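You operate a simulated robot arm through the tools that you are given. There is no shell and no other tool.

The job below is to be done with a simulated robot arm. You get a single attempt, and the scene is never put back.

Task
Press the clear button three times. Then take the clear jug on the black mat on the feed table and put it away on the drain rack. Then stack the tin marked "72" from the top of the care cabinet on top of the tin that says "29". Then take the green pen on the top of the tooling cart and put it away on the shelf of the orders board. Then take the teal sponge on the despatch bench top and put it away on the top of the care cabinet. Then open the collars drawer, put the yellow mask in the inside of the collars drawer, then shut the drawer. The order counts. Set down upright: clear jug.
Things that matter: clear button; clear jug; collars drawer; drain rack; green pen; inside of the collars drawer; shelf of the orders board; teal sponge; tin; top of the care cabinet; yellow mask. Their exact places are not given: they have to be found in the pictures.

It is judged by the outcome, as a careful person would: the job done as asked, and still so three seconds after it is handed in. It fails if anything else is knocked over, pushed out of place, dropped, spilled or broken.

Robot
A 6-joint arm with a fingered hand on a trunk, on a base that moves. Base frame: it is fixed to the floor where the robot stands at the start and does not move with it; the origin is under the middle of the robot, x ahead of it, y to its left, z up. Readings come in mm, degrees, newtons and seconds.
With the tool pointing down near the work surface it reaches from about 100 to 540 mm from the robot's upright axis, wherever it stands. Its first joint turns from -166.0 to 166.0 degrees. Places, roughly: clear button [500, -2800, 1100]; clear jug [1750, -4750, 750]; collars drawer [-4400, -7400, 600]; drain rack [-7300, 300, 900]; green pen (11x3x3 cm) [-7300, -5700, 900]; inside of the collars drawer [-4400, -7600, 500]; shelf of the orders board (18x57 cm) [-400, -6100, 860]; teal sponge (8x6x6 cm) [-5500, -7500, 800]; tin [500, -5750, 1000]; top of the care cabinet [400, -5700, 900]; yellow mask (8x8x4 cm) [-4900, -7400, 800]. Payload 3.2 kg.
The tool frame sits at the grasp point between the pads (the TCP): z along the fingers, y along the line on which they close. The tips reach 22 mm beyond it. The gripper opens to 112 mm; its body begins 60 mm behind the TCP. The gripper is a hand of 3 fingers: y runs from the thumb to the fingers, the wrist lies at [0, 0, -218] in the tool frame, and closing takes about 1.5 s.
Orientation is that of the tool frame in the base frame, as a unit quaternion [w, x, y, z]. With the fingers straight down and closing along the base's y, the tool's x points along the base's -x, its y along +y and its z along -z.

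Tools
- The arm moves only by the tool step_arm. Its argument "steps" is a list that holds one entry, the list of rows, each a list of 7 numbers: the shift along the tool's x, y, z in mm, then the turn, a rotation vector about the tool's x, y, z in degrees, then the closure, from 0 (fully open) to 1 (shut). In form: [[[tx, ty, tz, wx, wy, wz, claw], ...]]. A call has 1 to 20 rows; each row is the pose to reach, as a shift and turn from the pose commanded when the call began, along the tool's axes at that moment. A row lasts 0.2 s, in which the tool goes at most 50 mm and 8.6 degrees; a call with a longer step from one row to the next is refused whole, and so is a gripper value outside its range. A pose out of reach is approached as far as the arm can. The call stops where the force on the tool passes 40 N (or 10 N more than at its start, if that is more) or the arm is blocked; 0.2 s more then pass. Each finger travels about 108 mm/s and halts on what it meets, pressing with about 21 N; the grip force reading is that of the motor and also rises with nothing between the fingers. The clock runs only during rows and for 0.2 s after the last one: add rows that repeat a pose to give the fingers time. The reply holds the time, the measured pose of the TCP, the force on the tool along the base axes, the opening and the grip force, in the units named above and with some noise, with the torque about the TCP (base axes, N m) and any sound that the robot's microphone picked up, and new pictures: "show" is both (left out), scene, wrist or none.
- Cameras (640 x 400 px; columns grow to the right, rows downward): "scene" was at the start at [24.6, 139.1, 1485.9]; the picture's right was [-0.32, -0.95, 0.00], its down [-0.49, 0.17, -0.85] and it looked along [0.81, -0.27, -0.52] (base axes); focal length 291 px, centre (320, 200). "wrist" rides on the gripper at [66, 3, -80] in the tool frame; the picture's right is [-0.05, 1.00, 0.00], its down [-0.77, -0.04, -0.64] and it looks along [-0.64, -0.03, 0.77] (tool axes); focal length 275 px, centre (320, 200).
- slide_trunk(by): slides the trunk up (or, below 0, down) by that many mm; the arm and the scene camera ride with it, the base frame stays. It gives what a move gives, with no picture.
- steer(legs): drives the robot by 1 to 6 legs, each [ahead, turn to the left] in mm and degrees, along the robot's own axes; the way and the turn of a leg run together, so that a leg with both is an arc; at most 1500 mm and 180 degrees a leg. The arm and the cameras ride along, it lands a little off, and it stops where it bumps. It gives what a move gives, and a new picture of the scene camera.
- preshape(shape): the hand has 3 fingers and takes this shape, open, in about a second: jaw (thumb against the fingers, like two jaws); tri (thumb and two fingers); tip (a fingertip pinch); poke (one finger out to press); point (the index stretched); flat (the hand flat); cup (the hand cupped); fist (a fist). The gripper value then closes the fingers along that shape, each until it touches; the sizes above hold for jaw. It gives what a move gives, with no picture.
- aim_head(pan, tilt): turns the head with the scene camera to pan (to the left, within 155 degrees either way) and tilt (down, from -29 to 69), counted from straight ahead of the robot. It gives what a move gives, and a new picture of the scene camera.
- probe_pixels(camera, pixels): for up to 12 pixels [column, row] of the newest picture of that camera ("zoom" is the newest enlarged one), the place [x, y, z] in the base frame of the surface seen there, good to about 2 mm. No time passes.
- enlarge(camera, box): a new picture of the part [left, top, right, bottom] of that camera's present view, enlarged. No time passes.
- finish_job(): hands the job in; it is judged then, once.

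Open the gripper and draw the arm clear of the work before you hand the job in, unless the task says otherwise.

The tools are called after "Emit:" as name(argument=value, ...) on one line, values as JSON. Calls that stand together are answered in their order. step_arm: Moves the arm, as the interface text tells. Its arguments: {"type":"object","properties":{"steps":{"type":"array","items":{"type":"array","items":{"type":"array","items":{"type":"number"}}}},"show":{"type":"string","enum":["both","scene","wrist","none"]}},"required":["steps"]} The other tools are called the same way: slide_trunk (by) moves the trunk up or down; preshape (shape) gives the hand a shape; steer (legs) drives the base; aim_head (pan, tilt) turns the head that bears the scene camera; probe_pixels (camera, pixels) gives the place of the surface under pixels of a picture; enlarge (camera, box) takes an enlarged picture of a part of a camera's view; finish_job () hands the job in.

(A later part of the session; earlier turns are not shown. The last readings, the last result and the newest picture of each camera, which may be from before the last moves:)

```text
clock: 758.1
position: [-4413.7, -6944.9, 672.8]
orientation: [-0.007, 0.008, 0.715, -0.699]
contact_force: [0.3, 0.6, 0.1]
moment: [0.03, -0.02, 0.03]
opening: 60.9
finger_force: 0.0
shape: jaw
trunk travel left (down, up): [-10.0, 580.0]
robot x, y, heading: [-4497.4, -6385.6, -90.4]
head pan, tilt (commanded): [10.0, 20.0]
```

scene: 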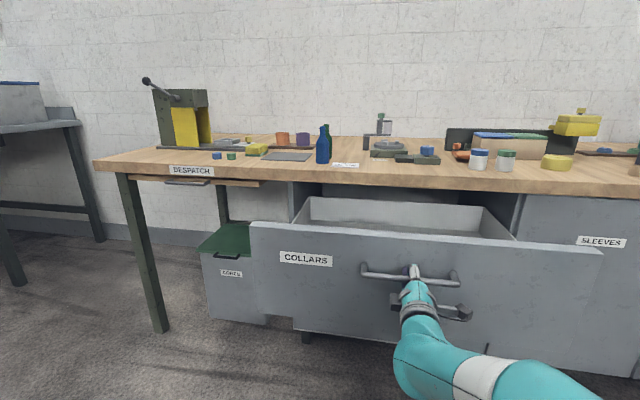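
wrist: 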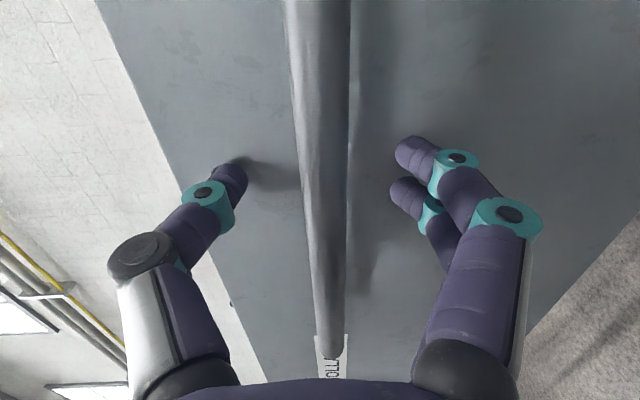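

The bar is free. I back the base 140 mm.

Emit:
steer(legs=[[-140, 0]])

Emit:
aim_head(pan=10, tilt=30)

```text
clock: 759.5
position: [-4412.0, -6801.4, 671.0]
orientation: [-0.005, 0.006, 0.715, -0.699]
contact_force: [-0.4, -1.1, 0.5]
moment: [-0.02, 0.0, 0.0]
opening: 61.1
finger_force: 0.0
shape: jaw
trunk travel left (down, up): [-10.0, 580.0]
robot x, y, heading: [-4499.2, -6241.1, -90.3]
head pan, tilt (commanded): [10.0, 20.0]
```

scene: 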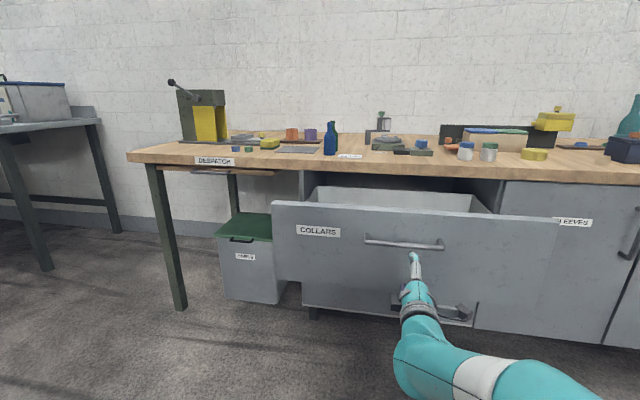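

```text
clock: 760.2
position: [-4411.9, -6801.7, 671.2]
orientation: [-0.006, 0.006, 0.714, -0.7]
contact_force: [0.5, 0.4, 0.0]
moment: [0.0, -0.01, -0.03]
opening: 61.1
finger_force: 0.0
shape: jaw
trunk travel left (down, up): [-10.0, 580.0]
robot x, y, heading: [-4499.3, -6240.6, -90.3]
head pan, tilt (commanded): [10.0, 30.0]
```

scene: 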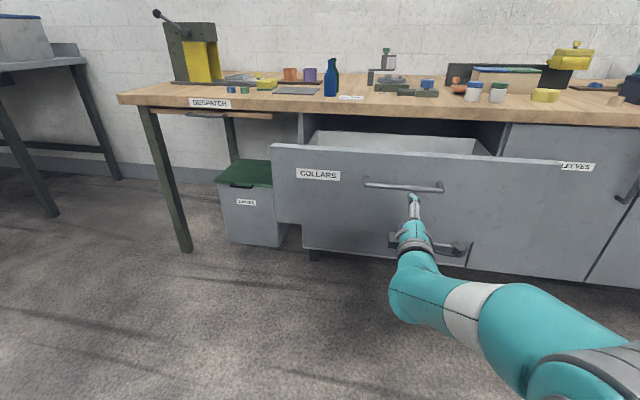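

I probe the open drawer's panel, handle and interior edges.

Emit:
probe_pixels(camera="scene", pixels=[[275, 147], [560, 165], [400, 186], [315, 140], [490, 150], [400, 142], [450, 146], [545, 95], [474, 110], [560, 240], [330, 150]])

```text
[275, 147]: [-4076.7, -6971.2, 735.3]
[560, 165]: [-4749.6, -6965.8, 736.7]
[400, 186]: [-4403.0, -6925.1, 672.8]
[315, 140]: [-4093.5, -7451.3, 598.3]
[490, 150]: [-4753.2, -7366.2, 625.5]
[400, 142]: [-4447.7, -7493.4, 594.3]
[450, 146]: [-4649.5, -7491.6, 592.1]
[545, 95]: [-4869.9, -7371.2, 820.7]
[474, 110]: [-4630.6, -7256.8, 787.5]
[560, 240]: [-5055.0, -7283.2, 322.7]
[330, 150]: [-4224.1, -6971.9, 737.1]
```

The drawer is open about 320 mm (front at y≈-6970, top z≈737). I roll the hand back, then pitch it back to tool-down.

Emit:
step_arm(steps=[[[0, 0, 0, 0, 0, 8.2, 0.3], [0, 0, 0, 0, 0, 16.4, 0.1], [0, 0, 0, 0, 0, 24.6, 0], [0, 0, 0, 0, 0, 32.8, 0], [0, 0, 0, 0, 0, 41, 0], [0, 0, 0, 0, 0, 49.2, 0], [0, 0, 0, 0, 0, 57.4, 0], [0, 0, 0, 0, 0, 65.6, 0], [0, 0, 0, 0, 0, 73.8, 0], [0, 0, 0, 0, 0, 82, 0], [0, 0, 0, 0, 0, 90, 0]]], show="none")

Emit:
step_arm(steps=[[[-8, -7, -4, 0, 8.2, 0, 0], [-16, -14, -8, 0, 16.4, 0, 0], [-25, -21, -14, 0, 24.6, 0, 0], [-33, -28, -22, 0, 32.8, 0, 0], [-41, -36, -32, 0, 41, 0, 0], [-50, -43, -44, 0, 49.2, 0, 0], [-58, -50, -58, 0, 57.4, 0, 0], [-66, -57, -75, 0, 65.6, 0, 0], [-75, -64, -95, 0, 73.8, 0, 0], [-83, -71, -118, 0, 82, 0, 0], [-91, -78, -145, 0, 90, 0, 0]]], show="scene")

```text
clock: 762.6
position: [-4410.7, -6801.4, 671.9]
orientation: [0.491, 0.51, 0.501, -0.498]
contact_force: [0.2, -0.6, 0.0]
moment: [0.02, -0.01, -0.03]
opening: 112.0
finger_force: 0.1
shape: jaw
trunk travel left (down, up): [-10.0, 580.0]
robot x, y, heading: [-4499.3, -6243.6, -90.2]
head pan, tilt (commanded): [10.0, 30.0]
```

```text
clock: 765.0
position: [-4546.5, -6633.8, 729.1]
orientation: [-0.008, 0.712, 0.702, 0.008]
contact_force: [-0.6, 0.0, -0.1]
moment: [0.0, 0.02, 0.01]
opening: 111.7
finger_force: 0.0
shape: jaw
out of reach, approached as far as the arm can: row 10, 11
trunk travel left (down, up): [-10.0, 580.0]
robot x, y, heading: [-4500.4, -6243.0, -90.0]
head pan, tilt (commanded): [10.0, 30.0]
```

scene: 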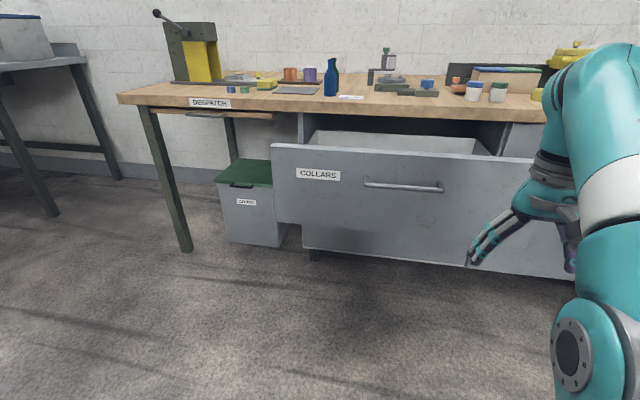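

I correct the small tilt and raise the trunk by 400 mm for the mask grasp.

Emit:
step_arm(steps=[[[0, 0, 0, 0, -1.3, 0, 0], [0, 0, 0, 0, -1.3, 0, 0]]], show="none")

Emit:
slide_trunk(by=400)

Emit:
aim_head(pan=-20, tilt=35)

```text
clock: 765.6
position: [-4546.3, -6633.6, 729.0]
orientation: [0.0, 0.713, 0.701, 0.0]
contact_force: [0.2, 0.7, 0.0]
moment: [0.0, 0.02, 0.01]
opening: 112.0
finger_force: 0.1
shape: jaw
trunk travel left (down, up): [-10.0, 580.0]
robot x, y, heading: [-4497.3, -6242.1, -89.9]
head pan, tilt (commanded): [10.0, 30.0]
```

```text
clock: 769.4
position: [-4546.0, -6634.7, 1129.3]
orientation: [0.001, 0.712, 0.702, 0.0]
contact_force: [0.8, 0.1, 0.2]
moment: [0.01, -0.01, 0.03]
opening: 112.0
finger_force: 0.0
shape: jaw
trunk travel left (down, up): [-410.0, 180.0]
robot x, y, heading: [-4498.4, -6245.1, -89.6]
head pan, tilt (commanded): [10.0, 30.0]
```

```text
clock: 770.4
position: [-4546.4, -6634.6, 1129.0]
orientation: [0.001, 0.712, 0.702, 0.0]
contact_force: [-0.3, 0.5, 0.6]
moment: [-0.01, 0.01, -0.01]
opening: 111.8
finger_force: 0.0
shape: jaw
trunk travel left (down, up): [-410.0, 180.0]
robot x, y, heading: [-4497.7, -6245.3, -89.9]
head pan, tilt (commanded): [-20.0, 35.0]
```

scene: 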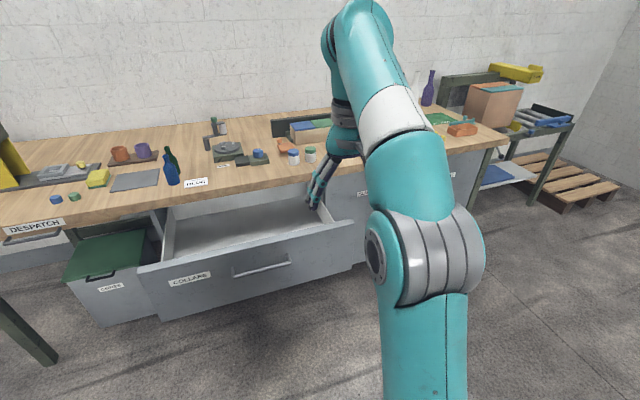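

The drawer's interior is visible. I probe its floor and walls.

Emit:
probe_pixels(camera="scene", pixels=[[240, 240], [200, 245], [290, 235], [175, 215], [320, 205], [240, 210], [250, 252], [165, 262], [345, 222], [265, 225]])

Emit:
enlarge(camera="scene", box=[130, 140, 370, 330])

```text
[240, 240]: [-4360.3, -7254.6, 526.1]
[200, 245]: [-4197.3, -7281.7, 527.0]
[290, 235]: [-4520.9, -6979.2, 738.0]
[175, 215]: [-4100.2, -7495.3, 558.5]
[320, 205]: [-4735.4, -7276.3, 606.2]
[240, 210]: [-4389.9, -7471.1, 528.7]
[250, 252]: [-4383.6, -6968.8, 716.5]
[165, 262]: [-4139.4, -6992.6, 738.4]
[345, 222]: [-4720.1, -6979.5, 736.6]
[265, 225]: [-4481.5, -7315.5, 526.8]
```

```text
2.11 times, centred on (250, 235) of scene
```

zoom: 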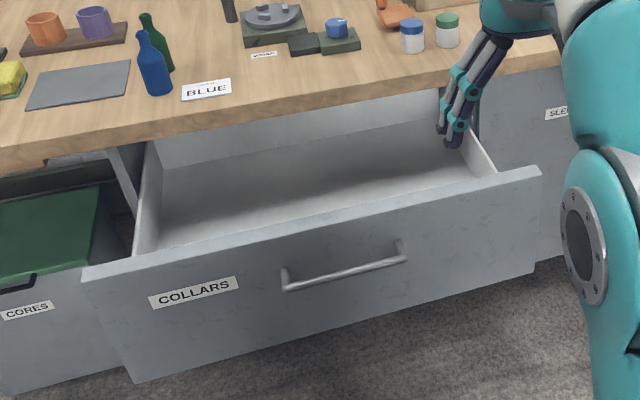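

Drawer floor z≈527, side walls ≈ z 610. Next the mask: I move sideways to x≈-5000 and approach the bench beside the open drawer.

Emit:
steer(legs=[[0, -90], [500, 0], [0, 90], [500, 0]])

Emit:
aim_head(pan=15, tilt=45)

```text
clock: 783.7
position: [-5050.1, -7123.1, 1129.4]
orientation: [-0.001, 0.717, 0.698, 0.0]
contact_force: [-0.3, -0.5, -0.7]
moment: [0.0, -0.03, -0.01]
opening: 112.0
finger_force: 0.0
shape: jaw
trunk travel left (down, up): [-410.0, 180.0]
robot x, y, heading: [-5000.0, -6733.6, -90.6]
head pan, tilt (commanded): [-20.0, 35.0]
```

scene: 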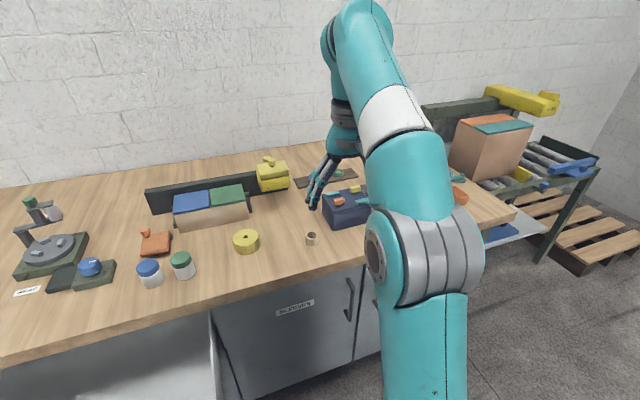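

```text
clock: 784.7
position: [-5050.6, -7123.8, 1128.6]
orientation: [0.001, 0.716, 0.698, -0.001]
contact_force: [-0.2, 1.1, -0.4]
moment: [-0.01, -0.04, 0.0]
opening: 111.9
finger_force: 0.1
shape: jaw
trunk travel left (down, up): [-410.0, 180.0]
robot x, y, heading: [-5001.2, -6733.1, -90.9]
head pan, tilt (commanded): [15.0, 45.0]
```

scene: 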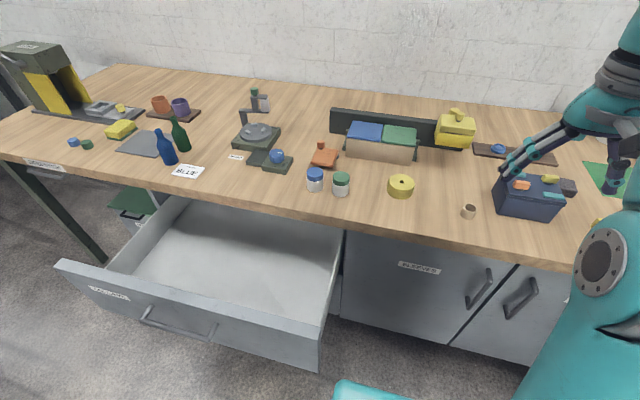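

The yellow disc at (401,186) matches the mask (8×8×4 cm near (-4900,-7400)). I probe it.

Emit:
enlarge(camera="scene", box=[350, 150, 490, 240])

Emit:
probe_pixels(camera="scene", pixels=[[390, 183], [412, 184], [401, 177], [401, 190], [401, 196], [395, 197], [468, 210], [345, 185], [401, 205], [440, 150], [330, 260]])

```text
4.44 times, centred on (420, 195) of scene
```

zoom: 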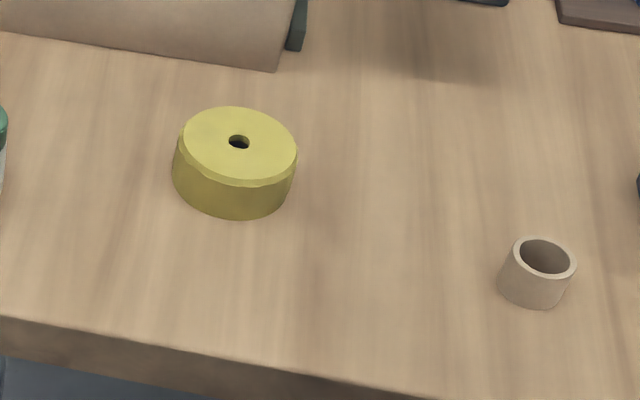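

```text
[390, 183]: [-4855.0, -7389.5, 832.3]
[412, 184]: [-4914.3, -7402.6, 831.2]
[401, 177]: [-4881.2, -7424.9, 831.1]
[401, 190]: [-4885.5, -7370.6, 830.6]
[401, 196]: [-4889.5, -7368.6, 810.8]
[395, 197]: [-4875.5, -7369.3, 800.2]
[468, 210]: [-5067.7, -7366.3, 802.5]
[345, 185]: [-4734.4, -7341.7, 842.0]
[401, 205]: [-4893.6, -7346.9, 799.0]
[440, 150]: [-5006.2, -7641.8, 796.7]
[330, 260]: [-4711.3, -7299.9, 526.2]
```

Mask: top z≈831, centre ≈(-4885,-7402). I drive 165 mm closer and view it with the wrist camera from above.

Emit:
steer(legs=[[165, 0]])

Emit:
step_arm(steps=[[[-15, 25, 20, 0, 0, 0, 0], [-30, 55, 40, 0, 0, 0, 0], [-45, 85, 60, 0, 0, 0, 0], [-60, 115, 80, 0, 0, 0, 0], [-75, 140, 105, 0, 0, 0, 0], [-90, 155, 130, 0, 0, 0, 0]]], show="both")

```text
clock: 786.1
position: [-5050.7, -7293.3, 1129.4]
orientation: [0.0, 0.717, 0.697, 0.0]
contact_force: [0.3, 0.4, 0.3]
moment: [0.01, 0.01, 0.02]
opening: 111.9
finger_force: 0.1
shape: jaw
trunk travel left (down, up): [-410.0, 180.0]
robot x, y, heading: [-5000.2, -6896.2, -90.5]
head pan, tilt (commanded): [15.0, 45.0]
```

scene: 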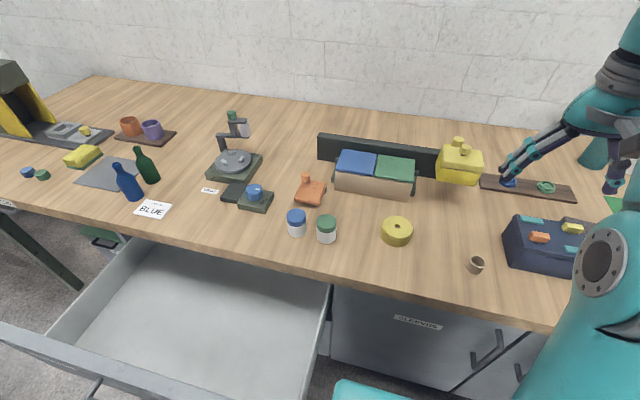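

```text
clock: 787.5
position: [-4897.7, -7386.1, 997.8]
orientation: [0.0, 0.716, 0.698, -0.001]
contact_force: [-1.0, 0.1, 0.4]
moment: [-0.02, -0.01, 0.01]
opening: 112.1
finger_force: 0.2
shape: jaw
trunk travel left (down, up): [-410.0, 180.0]
robot x, y, heading: [-5001.3, -6900.3, -90.5]
head pan, tilt (commanded): [15.0, 45.0]
```

scene: 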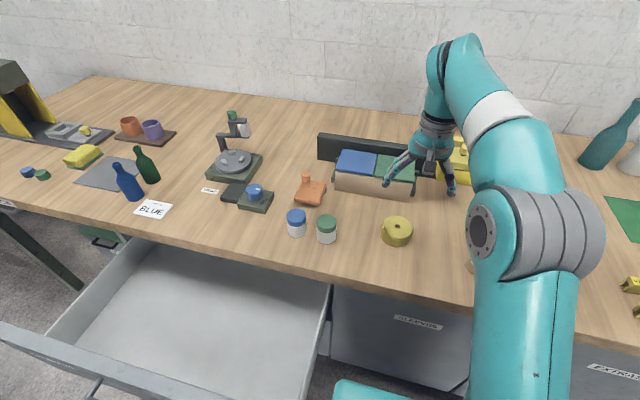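
wrist: 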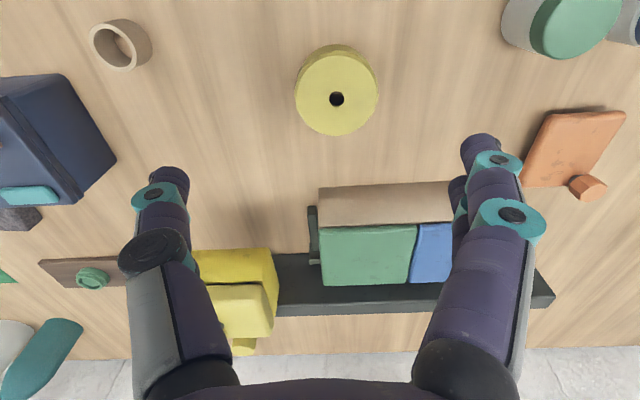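

I probe the mask's rim points in the wrist view.

Emit:
probe_pixels(camera="wrist", pixels=[[297, 95], [376, 95], [337, 58], [337, 132], [345, 100], [325, 70], [320, 200], [430, 205], [265, 270], [510, 30]])

```text
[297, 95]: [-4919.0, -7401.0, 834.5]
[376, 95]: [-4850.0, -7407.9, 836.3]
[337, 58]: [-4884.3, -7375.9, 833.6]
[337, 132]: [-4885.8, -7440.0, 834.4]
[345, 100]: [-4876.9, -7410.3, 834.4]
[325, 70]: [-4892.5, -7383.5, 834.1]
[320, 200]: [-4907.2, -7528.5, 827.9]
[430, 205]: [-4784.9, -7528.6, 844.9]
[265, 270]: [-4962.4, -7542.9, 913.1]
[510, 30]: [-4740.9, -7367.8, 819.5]
```

Mask: centre (-4884.5,-7406), Ø≈70, z 798–834. I align and descend to TCP z≈824.

Emit:
step_arm(steps=[[[-10, 7, 25, 0, 0, 0, 0], [-19.7, 13.7, 60, 0, 0, 0, 0], [-19.7, 13.7, 95, 0, 0, 0, 0], [-19.7, 13.7, 95, 0, 0, 0, 0]]], show="wrist")

```text
clock: 788.5
position: [-4885.8, -7405.9, 904.8]
orientation: [0.0, 0.716, 0.698, 0.0]
contact_force: [-0.3, 0.1, -0.7]
moment: [-0.02, 0.0, 0.0]
opening: 112.0
finger_force: 0.1
shape: jaw
trunk travel left (down, up): [-410.0, 180.0]
robot x, y, heading: [-4996.8, -6904.7, -90.5]
head pan, tilt (commanded): [15.0, 45.0]
```

wrist: 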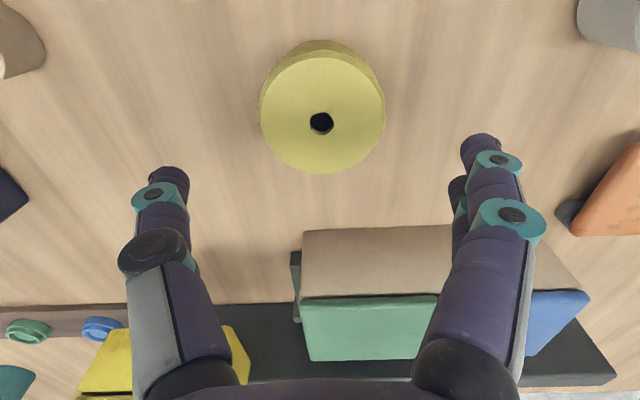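

Aligned on the mask. I descend 80 mm.

Emit:
step_arm(steps=[[[0, 1, 25, 0, 0, 0, 0], [0, 1, 48, 0, 0, 0, 0], [0, 1, 66, 0, 0, 0, 0], [0, 1, 77, 0, 0, 0, 0], [0, 1, 80, 0, 0, 0, 0], [0, 1, 80, 0, 0, 0, 0]]], show="wrist")

```text
clock: 789.9
position: [-4884.0, -7405.4, 824.1]
orientation: [0.001, 0.716, 0.698, 0.001]
contact_force: [0.1, 0.5, -0.5]
moment: [-0.01, 0.0, 0.02]
opening: 112.0
finger_force: 0.0
shape: jaw
trunk travel left (down, up): [-410.0, 180.0]
robot x, y, heading: [-5003.4, -6903.6, -90.6]
head pan, tilt (commanded): [15.0, 45.0]
```

wrist: 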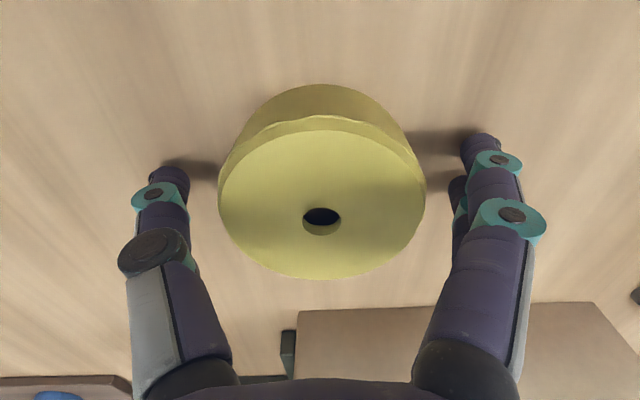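

Emit:
step_arm(steps=[[[0, 0, 0, 0, 0, 0, 0.2], [0, 0, 0, 0, 0, 0, 0.35], [0, 0, 0, 0, 0, 0, 0.5], [0, 0, 0, 0, 0, 0, 0.7], [0, 0, 0, 0, 0, 0, 1], [0, 0, 0, 0, 0, 0, 1], [0, 0, 0, 0, 0, 0, 1], [0, 0, 0, 0, 0, 0, 1]]], show="wrist")

```text
clock: 791.7
position: [-4884.6, -7406.4, 825.9]
orientation: [-0.001, 0.717, 0.697, 0.0]
contact_force: [-0.7, -0.3, 0.8]
moment: [0.03, -0.04, 0.02]
opening: 68.0
finger_force: 21.3
shape: jaw
trunk travel left (down, up): [-410.0, 180.0]
robot x, y, heading: [-5003.6, -6901.3, -90.2]
head pan, tilt (commanded): [15.0, 45.0]
```

wrist: 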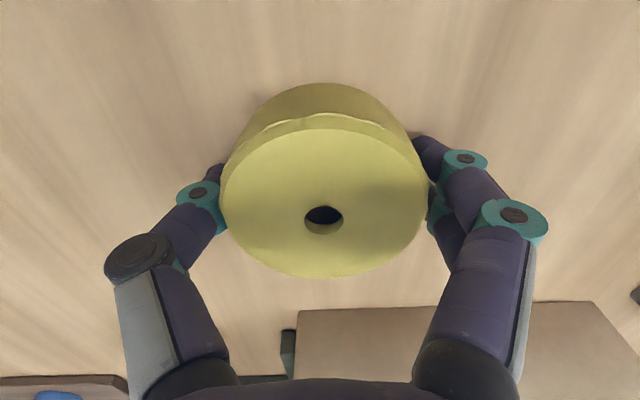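

Gripped at 68 mm. I lift and bring it to the travel pose.

Emit:
step_arm(steps=[[[0, 0, -10, 0, 0, 0, 1], [0, 0, -35, 0, 0, 0, 1], [0, 0, -70, 0, 0, 0, 1], [0, 0, -110, 0, 0, 0, 1], [10, -12, -150, 0, 0, 0, 1], [30, -35, -180, 0, 0, 0, 1], [52, -62, -205, 0, 0, 0, 1], [75, -90, -228, 0, 0, 0, 1], [98, -118, -250, 0, 0, 0, 1], [122, -149, -274, 0, 0, 0, 1]]], show="both")

```text
clock: 793.9
position: [-5032.2, -7278.2, 1100.0]
orientation: [0.0, 0.716, 0.698, -0.001]
contact_force: [-0.7, -0.5, -0.8]
moment: [-0.02, 0.01, 0.01]
opening: 67.9
finger_force: 20.5
shape: jaw
trunk travel left (down, up): [-410.0, 180.0]
robot x, y, heading: [-4999.7, -6903.3, -90.6]
head pan, tilt (commanded): [15.0, 45.0]
```

scene: 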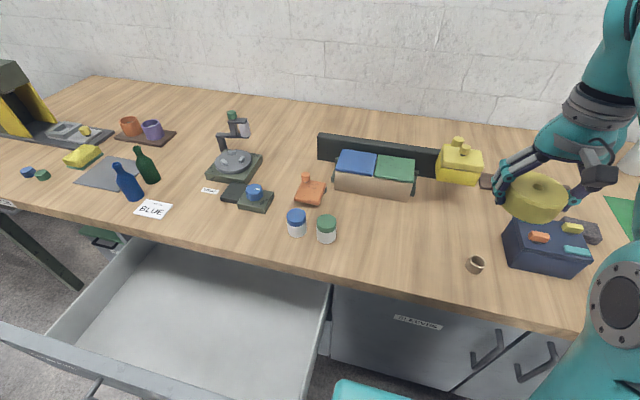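
wrist: 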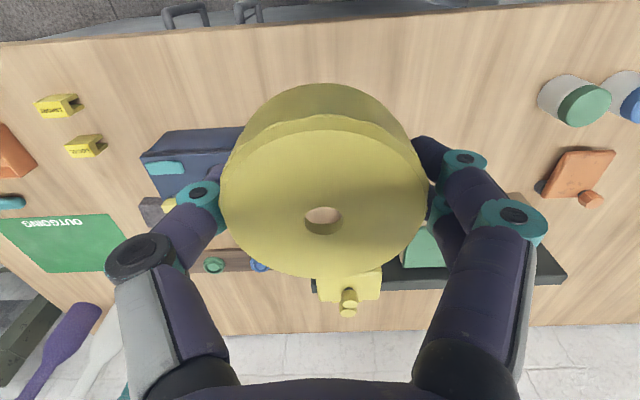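

The mask is held. I back away, move over in front of the drawer and approach it.

Emit:
steer(legs=[[-600, 0], [0, 90.6], [470, 0], [0, -90], [250, 0]])

Emit:
aim_head(pan=5, tilt=45)

```text
clock: 808.9
position: [-4533.4, -6922.2, 1099.5]
orientation: [0.001, 0.704, 0.71, -0.001]
contact_force: [0.2, 0.3, -0.5]
moment: [0.01, 0.01, 0.03]
opening: 68.0
finger_force: 21.1
shape: jaw
trunk travel left (down, up): [-410.0, 180.0]
robot x, y, heading: [-4514.6, -6542.0, -88.8]
head pan, tilt (commanded): [15.0, 45.0]
```

scene: 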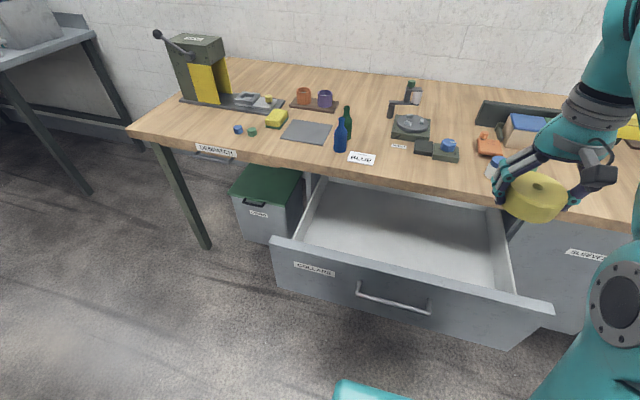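

```text
clock: 809.6
position: [-4533.0, -6921.5, 1098.0]
orientation: [0.0, 0.704, 0.71, 0.0]
contact_force: [-0.6, -0.6, -1.6]
moment: [0.02, -0.02, 0.0]
opening: 67.8
finger_force: 20.3
shape: jaw
trunk travel left (down, up): [-410.0, 180.0]
robot x, y, heading: [-4513.6, -6540.9, -88.9]
head pan, tilt (commanded): [5.0, 45.0]
```

scene: 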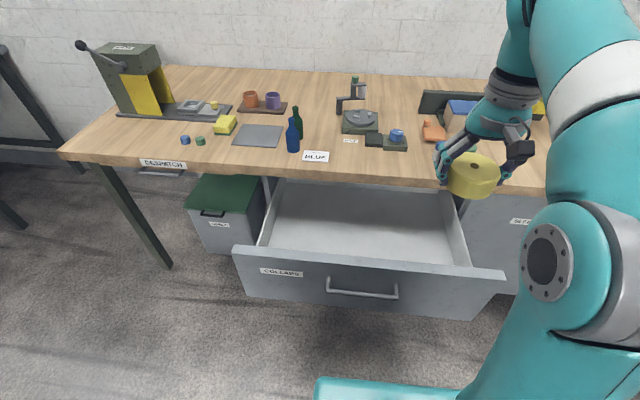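

I move 75 mm closer and lower the trunk by 246 mm (mask bottom stays above the panel top at 737).

Emit:
steer(legs=[[75, 0]])

Emit:
slide_trunk(by=-240)

Emit:
aim_head(pan=5, tilt=40)

```text
clock: 810.6
position: [-4531.8, -6997.7, 1097.8]
orientation: [0.001, 0.705, 0.71, 0.001]
contact_force: [0.0, -0.6, -1.2]
moment: [0.0, -0.04, 0.01]
opening: 68.0
finger_force: 20.6
shape: jaw
trunk travel left (down, up): [-410.0, 180.0]
robot x, y, heading: [-4513.8, -6621.8, -88.8]
head pan, tilt (commanded): [5.0, 45.0]
```

scene: 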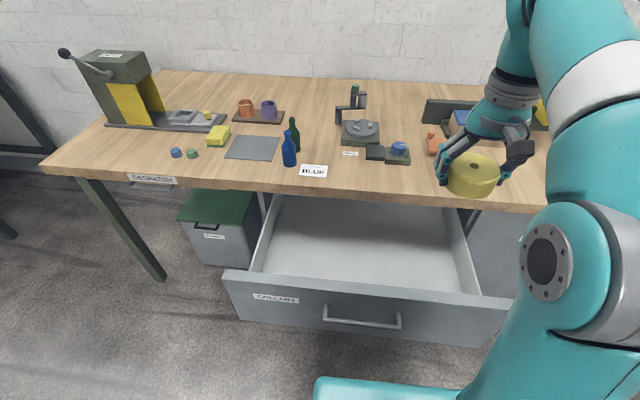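

```text
clock: 813.1
position: [-4531.7, -6995.3, 857.8]
orientation: [0.0, 0.705, 0.709, 0.0]
contact_force: [0.0, 0.4, 0.3]
moment: [-0.02, -0.02, -0.03]
opening: 68.0
finger_force: 20.9
shape: jaw
trunk travel left (down, up): [-170.0, 420.0]
robot x, y, heading: [-4510.2, -6617.7, -88.5]
head pan, tilt (commanded): [5.0, 45.0]
```

```text
clock: 813.8
position: [-4531.5, -6997.4, 857.7]
orientation: [0.0, 0.704, 0.71, 0.0]
contact_force: [-0.2, 0.5, -0.4]
moment: [0.02, -0.01, -0.03]
opening: 68.2
finger_force: 21.0
shape: jaw
trunk travel left (down, up): [-170.0, 420.0]
robot x, y, heading: [-4511.4, -6615.9, -88.4]
head pan, tilt (commanded): [5.0, 40.0]
```

scene: 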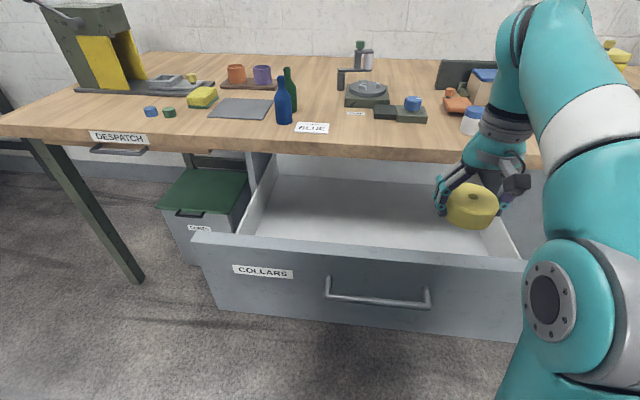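

I move over the drawer's interior at (-4482,-7130) and descend partially.

Emit:
step_arm(steps=[[[-30, 12, 0, 0, 0, 0, 1], [-65, 25, 0, 0, 0, 0, 1], [-100, 38, 0, 0, 0, 0, 1], [-133, 49, 5, 0, 0, 0, 1], [-133, 49, 40, 0, 0, 0, 1], [-133, 49, 80, 0, 0, 0, 1], [-133, 49, 120, 0, 0, 0, 1], [-133, 49, 150, 0, 0, 0, 1]]], show="both")

```text
clock: 815.6
position: [-4481.5, -7129.4, 709.8]
orientation: [0.0, 0.705, 0.709, 0.0]
contact_force: [0.0, 0.1, -0.4]
moment: [-0.01, 0.0, 0.01]
opening: 67.9
finger_force: 20.5
shape: jaw
out of reach, approached as far as the arm can: row 3, 4, 5
trunk travel left (down, up): [-170.0, 420.0]
robot x, y, heading: [-4511.6, -6617.6, -88.9]
head pan, tilt (commanded): [5.0, 40.0]
```

scene: 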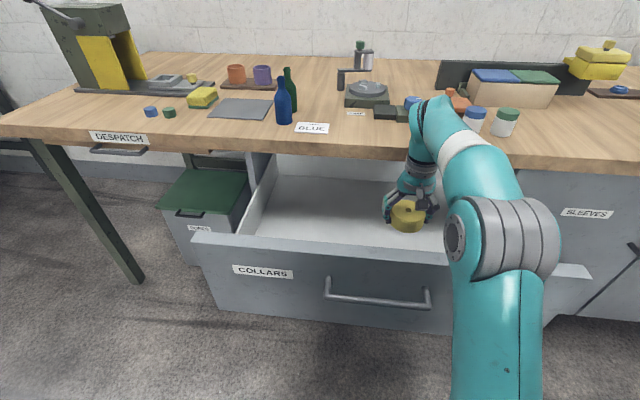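
wrist: 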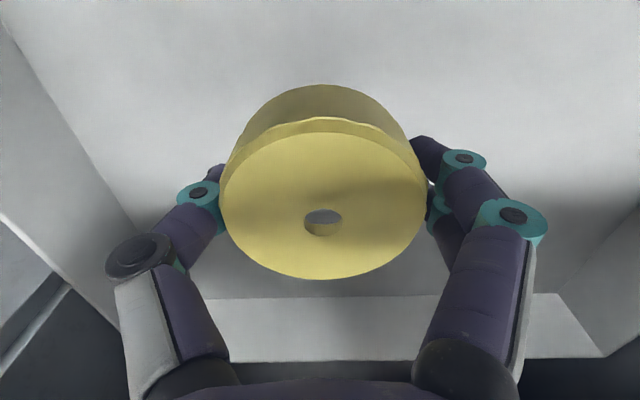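

The mask is going into the drawer. I descend another 90 mm, watching forces and clearance.

Emit:
step_arm(steps=[[[0, 0, 30, 0, 0, 0, 1], [0, 0, 60, 0, 0, 0, 1], [0, 0, 90, 0, 0, 0, 1], [0, 0, 90, 0, 0, 0, 1]]], show="both")

```text
clock: 816.6
position: [-4481.5, -7128.6, 617.6]
orientation: [-0.001, 0.704, 0.71, 0.0]
contact_force: [0.2, 0.2, 0.5]
moment: [-0.02, 0.03, -0.03]
opening: 67.5
finger_force: 21.1
shape: jaw
trunk travel left (down, up): [-170.0, 420.0]
robot x, y, heading: [-4511.9, -6620.1, -88.7]
head pan, tilt (commanded): [5.0, 40.0]
```

scene: 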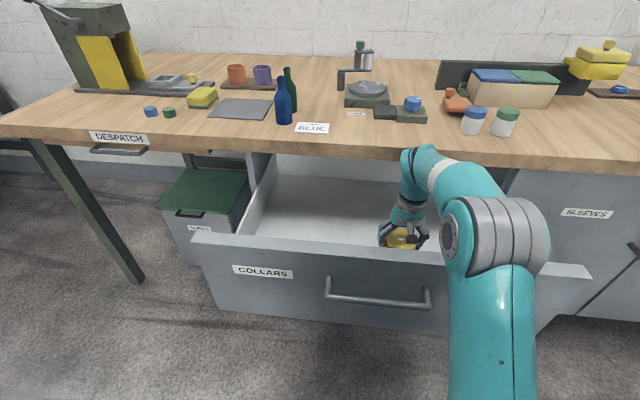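
wrist: 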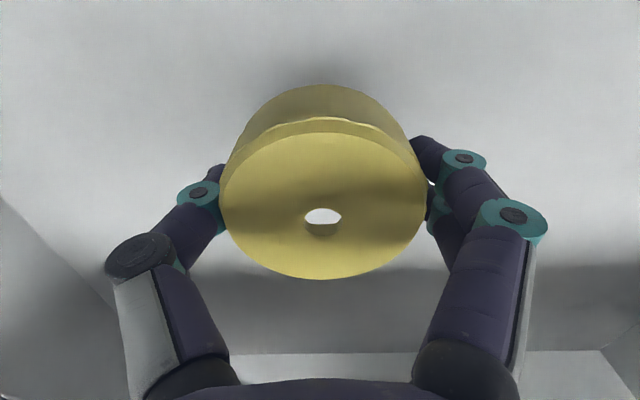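

I check the forearm/elbow clearance above the panel by probing.

Emit:
probe_pixels(camera="scene", pixels=[[460, 200], [448, 215], [470, 175], [440, 170], [450, 240], [500, 230], [520, 260], [410, 215], [445, 262], [400, 200]])

```text
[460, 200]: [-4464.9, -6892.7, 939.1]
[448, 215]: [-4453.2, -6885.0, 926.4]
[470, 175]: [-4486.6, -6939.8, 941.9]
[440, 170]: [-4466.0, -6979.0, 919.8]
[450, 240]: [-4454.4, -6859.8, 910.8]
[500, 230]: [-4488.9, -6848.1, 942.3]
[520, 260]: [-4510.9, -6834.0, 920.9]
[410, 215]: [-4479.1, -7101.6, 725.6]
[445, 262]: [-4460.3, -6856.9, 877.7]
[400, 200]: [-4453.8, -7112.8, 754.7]
```

Forearm underside is ~80 mm above the panel; lowering 60 mm remains clear. I descend to TCP z≈562 and feel for the floor.

Emit:
step_arm(steps=[[[0, 0, 20, 0, 0, 0, 1], [0, 0, 40, 0, 0, 0, 1], [0, 0, 52, 0, 0, 0, 1], [0, 0, 56, 0, 0, 0, 1]]], show="scene")

Emit:
step_arm(steps=[[[0, 0, 1.5, 0, 0, 0, 1], [0, 0, 3, 0, 0, 0, 1]]], show="none")

```text
clock: 817.6
position: [-4480.8, -7130.9, 563.8]
orientation: [0.0, 0.704, 0.71, 0.0]
contact_force: [-0.1, -0.3, -0.7]
moment: [-0.04, -0.01, -0.01]
opening: 67.7
finger_force: 20.7
shape: jaw
trunk travel left (down, up): [-170.0, 420.0]
robot x, y, heading: [-4515.3, -6618.1, -89.0]
head pan, tilt (commanded): [5.0, 40.0]
```

scene: 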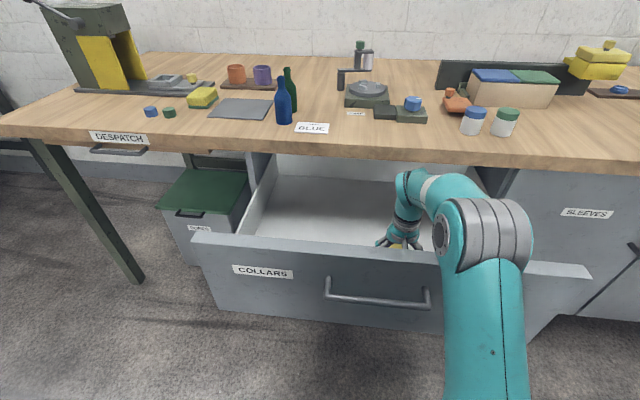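

```text
clock: 818.2
position: [-4482.1, -7129.0, 560.1]
orientation: [0.0, 0.704, 0.71, 0.0]
contact_force: [-0.5, 0.6, -0.3]
moment: [-0.03, 0.0, 0.02]
opening: 67.8
finger_force: 21.0
shape: jaw
trunk travel left (down, up): [-170.0, 420.0]
robot x, y, heading: [-4515.4, -6621.6, -88.9]
head pan, tilt (commanded): [5.0, 40.0]
```

Emit:
step_arm(steps=[[[0, 0, 1.5, 0, 0, 0, 1], [0, 0, 3, 0, 0, 0, 1]]], show="none")

Emit:
step_arm(steps=[[[0, 0, 1, 0, 0, 0, 1], [0, 0, 2, 0, 0, 0, 1]]], show="none")

```text
clock: 818.8
position: [-4482.0, -7129.2, 555.7]
orientation: [0.0, 0.705, 0.709, 0.0]
contact_force: [0.3, 0.3, -0.4]
moment: [0.01, -0.02, 0.0]
opening: 67.6
finger_force: 21.4
shape: jaw
trunk travel left (down, up): [-170.0, 420.0]
robot x, y, heading: [-4511.4, -6617.0, -88.9]
head pan, tilt (commanded): [5.0, 40.0]
```

```text
clock: 819.4
position: [-4482.4, -7130.7, 555.9]
orientation: [0.0, 0.705, 0.709, 0.0]
contact_force: [0.9, -0.3, -0.4]
moment: [0.02, -0.04, 0.03]
opening: 67.8
finger_force: 21.1
shape: jaw
trunk travel left (down, up): [-170.0, 420.0]
robot x, y, heading: [-4511.0, -6618.3, -88.8]
head pan, tilt (commanded): [5.0, 40.0]
```

No contact yet at 556; another 2 mm.

Emit:
step_arm(steps=[[[0, 0, 1, 0, 0, 0, 1], [0, 0, 2, 0, 0, 0, 1]]], show="none")

```text
clock: 820.0
position: [-4482.3, -7129.4, 554.2]
orientation: [0.0, 0.705, 0.71, 0.0]
contact_force: [-1.2, 0.2, 3.0]
moment: [-0.03, -0.08, -0.01]
opening: 67.3
finger_force: 21.1
shape: jaw
trunk travel left (down, up): [-170.0, 420.0]
robot x, y, heading: [-4514.4, -6618.9, -89.0]
head pan, tilt (commanded): [5.0, 40.0]
```

Contact with the drawer floor (≈3.5 N). I open the fingers.

Emit:
step_arm(steps=[[[0, 0, 0, 0, 0, 0, 0.4], [0, 0, 0, 0, 0, 0, 0.3], [0, 0, 0, 0, 0, 0, 0.2], [0, 0, 0, 0, 0, 0, 0.1], [0, 0, 0, 0, 0, 0, 0.1]]], show="wrist")

```text
clock: 821.2
position: [-4481.9, -7130.9, 553.6]
orientation: [-0.001, 0.705, 0.709, -0.001]
contact_force: [0.1, 0.0, 0.0]
moment: [0.04, -0.04, 0.02]
opening: 100.6
finger_force: 0.0
shape: jaw
trunk travel left (down, up): [-170.0, 420.0]
robot x, y, heading: [-4511.7, -6617.3, -88.8]
head pan, tilt (commanded): [5.0, 40.0]
```

wrist: 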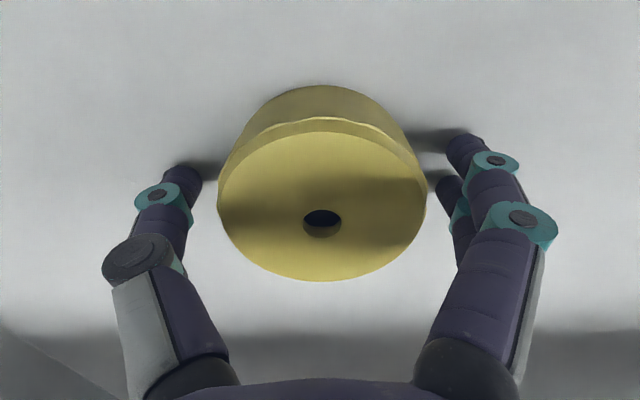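

The mask rests in the drawer. I raise the trunk 300 mm to lift the hand straight out.

Emit:
slide_trunk(by=300)

Emit:
step_arm(steps=[[[20, 0, 0, 0, 0, 0, 0], [50, -5, 0, 0, 0, 0, 0], [85, -10, 0, 0, 0, 0, 0], [115, -15, 0, 0, 0, 0, 0], [135, -20, 0, 0, 0, 0, 0]]], show="both")

```text
clock: 824.2
position: [-4481.2, -7129.4, 852.3]
orientation: [0.0, 0.705, 0.71, 0.0]
contact_force: [0.2, -0.1, -1.4]
moment: [0.04, -0.01, -0.02]
opening: 100.5
finger_force: 0.1
shape: jaw
trunk travel left (down, up): [-470.0, 120.0]
robot x, y, heading: [-4511.8, -6617.6, -88.8]
head pan, tilt (commanded): [5.0, 40.0]
```

```text
clock: 825.4
position: [-4502.4, -6995.1, 854.8]
orientation: [0.001, 0.705, 0.71, -0.001]
contact_force: [0.0, -0.5, 0.3]
moment: [-0.01, 0.01, 0.0]
opening: 112.1
finger_force: 0.0
shape: jaw
trunk travel left (down, up): [-470.0, 120.0]
robot x, y, heading: [-4514.2, -6619.9, -88.9]
head pan, tilt (commanded): [5.0, 40.0]
```

scene: 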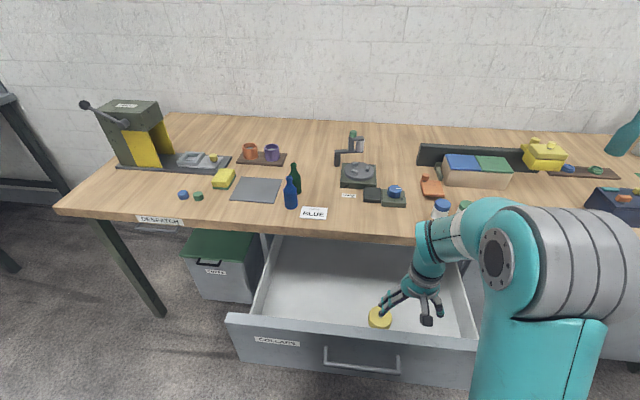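
wrist: 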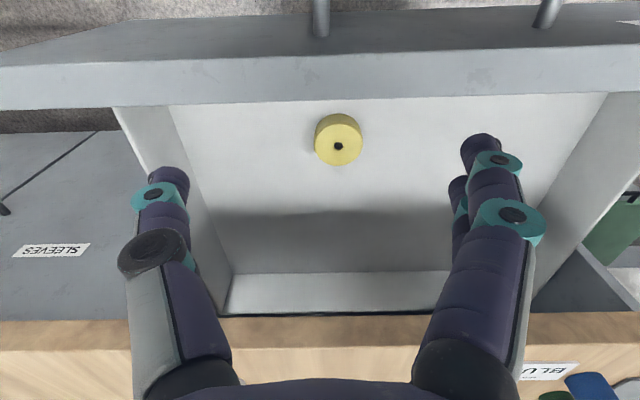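

The mask lies in the drawer. Now to shut it: I back up 240 mm, then pitch the hand to horizontal (closed) aimed at the panel right of the handle (x≈-4590).

Emit:
steer(legs=[[-240, 0]])

Emit:
step_arm(steps=[[[-16, -8, -25, 0, -8.2, 0, 0.2], [-33, -16, -50, 0, -16.4, 0, 0.4], [-50, -24, -75, 0, -24.6, 0, 0.6], [-66, -32, -100, 0, -32.8, 0, 0.8], [-83, -40, -125, 0, -41, 0, 1], [-100, -48, -150, 0, -49.2, 0, 1], [-117, -56, -175, 0, -57.4, 0, 1], [-134, -64, -200, 0, -65.6, 0, 1], [-150, -72, -225, 0, -73.8, 0, 1], [-167, -80, -250, 0, -82, 0, 1], [-184, -88, -276, 0, -90, 0, 1]]], show="both")

```text
clock: 827.1
position: [-4509.2, -6756.3, 853.5]
orientation: [0.001, 0.706, 0.708, -0.001]
contact_force: [1.1, 0.2, -0.2]
moment: [0.01, -0.02, -0.01]
opening: 111.9
finger_force: 0.0
shape: jaw
trunk travel left (down, up): [-470.0, 120.0]
robot x, y, heading: [-4519.0, -6374.8, -88.7]
head pan, tilt (commanded): [5.0, 40.0]
```

scene: 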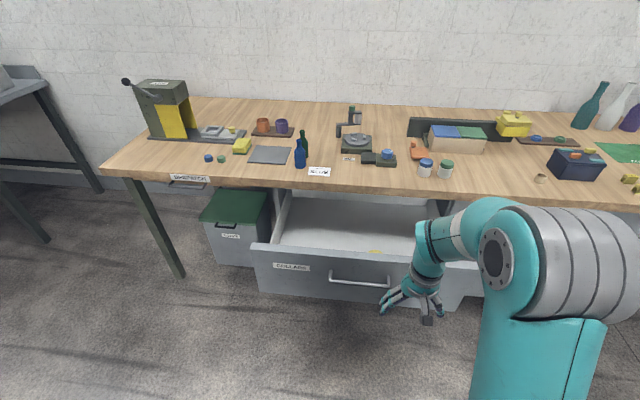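

```text
clock: 829.5
position: [-4568.9, -6912.0, 1153.9]
orientation: [0.391, 0.589, 0.573, -0.415]
contact_force: [0.6, 0.3, -0.3]
moment: [0.01, -0.04, 0.03]
opening: 0.0
finger_force: 21.4
shape: jaw
out of reach, approached as far as the arm can: row 7, 8, 9, 10, 11
trunk travel left (down, up): [-470.0, 120.0]
robot x, y, heading: [-4514.9, -6377.2, -89.0]
head pan, tilt (commanded): [5.0, 40.0]
```

scene: 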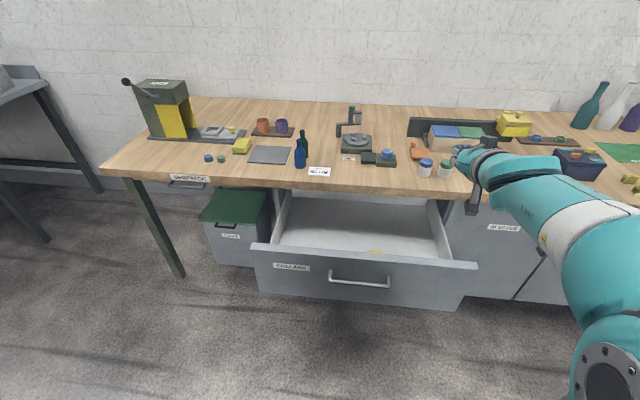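
wrist: 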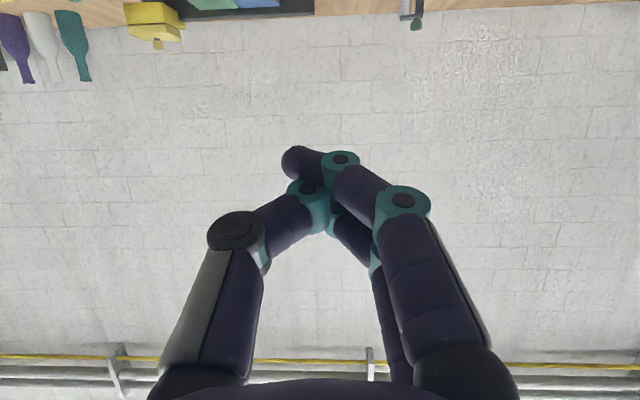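

The hand is pitched ~70°; I extend a bit further and complete the pitch to horizontal.

Emit:
step_arm(steps=[[[3, -3, 18, 0, -6.8, 0, 1], [6, -6, 36, 0, -13.6, 0, 1], [9.4, -8.8, 55, 0, -20.5, 0, 1], [9.4, -8.8, 55, 0, -20.5, 0, 1]]], show="none")

```text
clock: 830.5
position: [-4578.6, -6918.0, 1185.6]
orientation: [0.399, 0.583, 0.548, -0.447]
contact_force: [0.7, 0.0, -0.6]
moment: [0.01, 0.0, 0.02]
opening: 0.0
finger_force: 21.3
shape: jaw
out of reach, approached as far as the arm can: row 1, 2, 3, 4
trunk travel left (down, up): [-470.0, 120.0]
robot x, y, heading: [-4517.4, -6377.4, -89.0]
head pan, tilt (commanded): [5.0, 40.0]
```

The limit seems to come from the folded upper arm; I extend to ~620 mm ahead and lower the hand to 280 mm above the deck while finishing the pitch.

Emit:
step_arm(steps=[[[18, -1, 33, -1.6, -5.4, 0.2, 1], [36, -2, 66, -3.2, -10.9, 0.5, 1], [54.4, -2.7, 98.7, -4.74, -16.3, 0.72, 1], [54.4, -2.7, 98.7, -4.74, -16.3, 0.72, 1]]], show="none")

```text
clock: 831.5
position: [-4589.6, -6998.3, 1104.9]
orientation: [0.499, 0.5, 0.501, -0.5]
contact_force: [0.6, 0.3, -0.3]
moment: [-0.01, 0.0, 0.0]
opening: 0.0
finger_force: 21.2
shape: jaw
out of reach, approached as far as the arm can: row 1, 2
trunk travel left (down, up): [-470.0, 120.0]
robot x, y, heading: [-4518.2, -6378.7, -89.2]
head pan, tilt (commanded): [5.0, 40.0]
```

Horizontal at (-4590,-6998,1105). I back up 110 mm, then lower the trunk to bring the hand to z≈671.

Emit:
steer(legs=[[-110, 0]])

Emit:
slide_trunk(by=-400)

Emit:
aim_head(pan=5, tilt=30)

```text
clock: 832.8
position: [-4591.0, -6887.3, 1106.8]
orientation: [0.501, 0.499, 0.501, -0.499]
contact_force: [0.3, 1.2, -0.3]
moment: [-0.02, 0.0, 0.02]
opening: 0.1
finger_force: 21.5
shape: jaw
trunk travel left (down, up): [-470.0, 120.0]
robot x, y, heading: [-4522.3, -6265.5, -89.0]
head pan, tilt (commanded): [5.0, 40.0]
```

scene: 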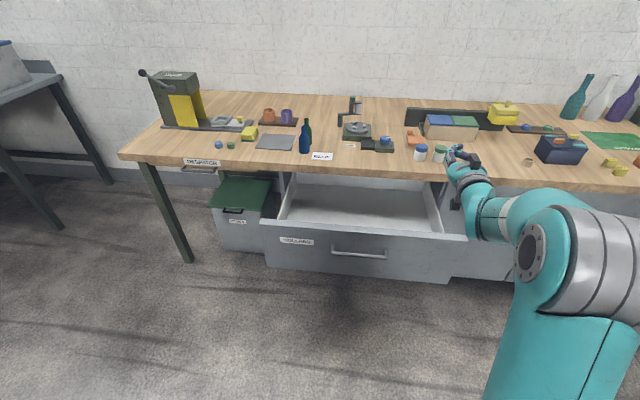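

```text
clock: 836.6
position: [-4590.9, -6889.2, 704.5]
orientation: [0.5, 0.5, 0.501, -0.5]
contact_force: [0.3, -0.2, 0.8]
moment: [0.01, -0.04, 0.06]
opening: 0.0
finger_force: 20.9
shape: jaw
trunk travel left (down, up): [-70.0, 520.0]
robot x, y, heading: [-4520.5, -6265.0, -89.1]
head pan, tilt (commanded): [5.0, 40.0]
```

```text
clock: 837.3
position: [-4590.5, -6887.5, 706.0]
orientation: [0.499, 0.501, 0.5, -0.5]
contact_force: [-0.1, -0.2, -0.1]
moment: [-0.02, 0.01, 0.01]
opening: 0.2
finger_force: 20.9
shape: jaw
trunk travel left (down, up): [-70.0, 520.0]
robot x, y, heading: [-4519.8, -6266.0, -89.2]
head pan, tilt (commanded): [5.0, 30.0]
```

scene: 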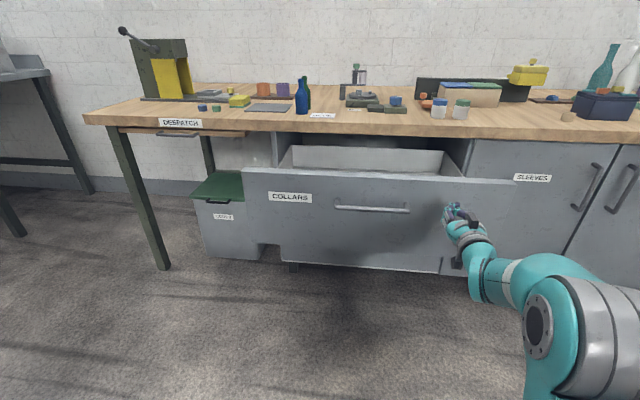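

I lower 60 mm more (z≈645) and push with the base: first 150 mm.

Emit:
slide_trunk(by=-60)

Emit:
steer(legs=[[150, 0]])

```text
clock: 838.3
position: [-4590.7, -6887.5, 645.8]
orientation: [0.5, 0.5, 0.501, -0.499]
contact_force: [1.1, -0.5, -0.5]
moment: [0.0, -0.01, -0.03]
opening: 0.1
finger_force: 20.9
shape: jaw
trunk travel left (down, up): [-10.0, 580.0]
robot x, y, heading: [-4516.6, -6265.3, -88.8]
head pan, tilt (commanded): [5.0, 30.0]
```

```text
clock: 839.7
position: [-4587.9, -7037.8, 645.8]
orientation: [0.5, 0.5, 0.501, -0.5]
contact_force: [0.2, -0.2, 0.6]
moment: [0.02, 0.0, 0.03]
opening: 0.0
finger_force: 21.0
shape: jaw
trunk travel left (down, up): [-10.0, 580.0]
robot x, y, heading: [-4515.6, -6414.6, -89.2]
head pan, tilt (commanded): [5.0, 30.0]
```

scene: 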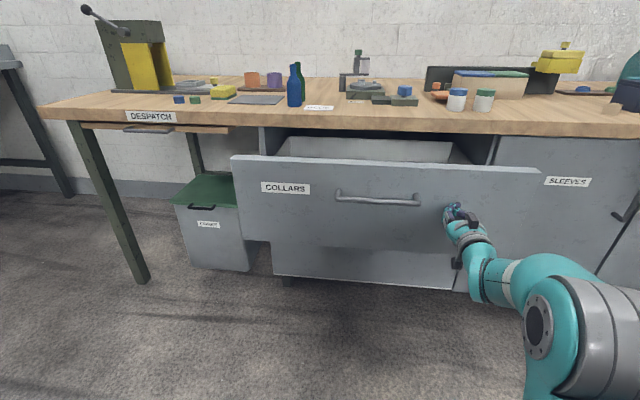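

The panel is moving in. I continue 110 mm with the base.

Emit:
steer(legs=[[110, 0]])

Emit:
probe_pixels(camera="scene", pixels=[[380, 200], [300, 210], [480, 200], [376, 195]])

```text
clock: 840.9
position: [-4585.3, -7149.3, 645.8]
orientation: [0.499, 0.5, 0.501, -0.5]
contact_force: [-0.6, -0.4, 0.2]
moment: [-0.01, -0.01, 0.0]
opening: 0.1
finger_force: 20.5
shape: jaw
trunk travel left (down, up): [-10.0, 580.0]
robot x, y, heading: [-4516.1, -6528.3, -89.0]
head pan, tilt (commanded): [5.0, 30.0]
```

scene: 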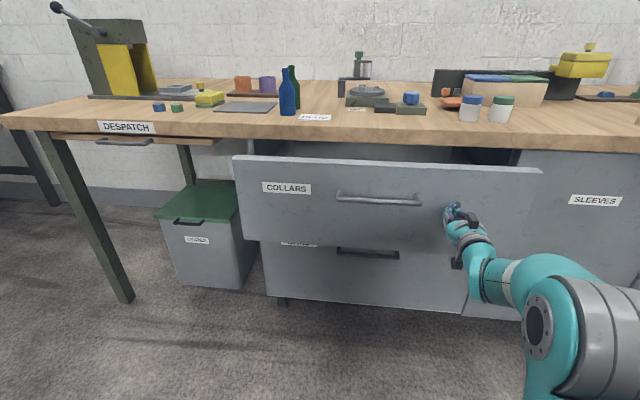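

```text
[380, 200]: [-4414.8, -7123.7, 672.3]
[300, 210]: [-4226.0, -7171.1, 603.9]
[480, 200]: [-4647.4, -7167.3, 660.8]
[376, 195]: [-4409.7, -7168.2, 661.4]
```

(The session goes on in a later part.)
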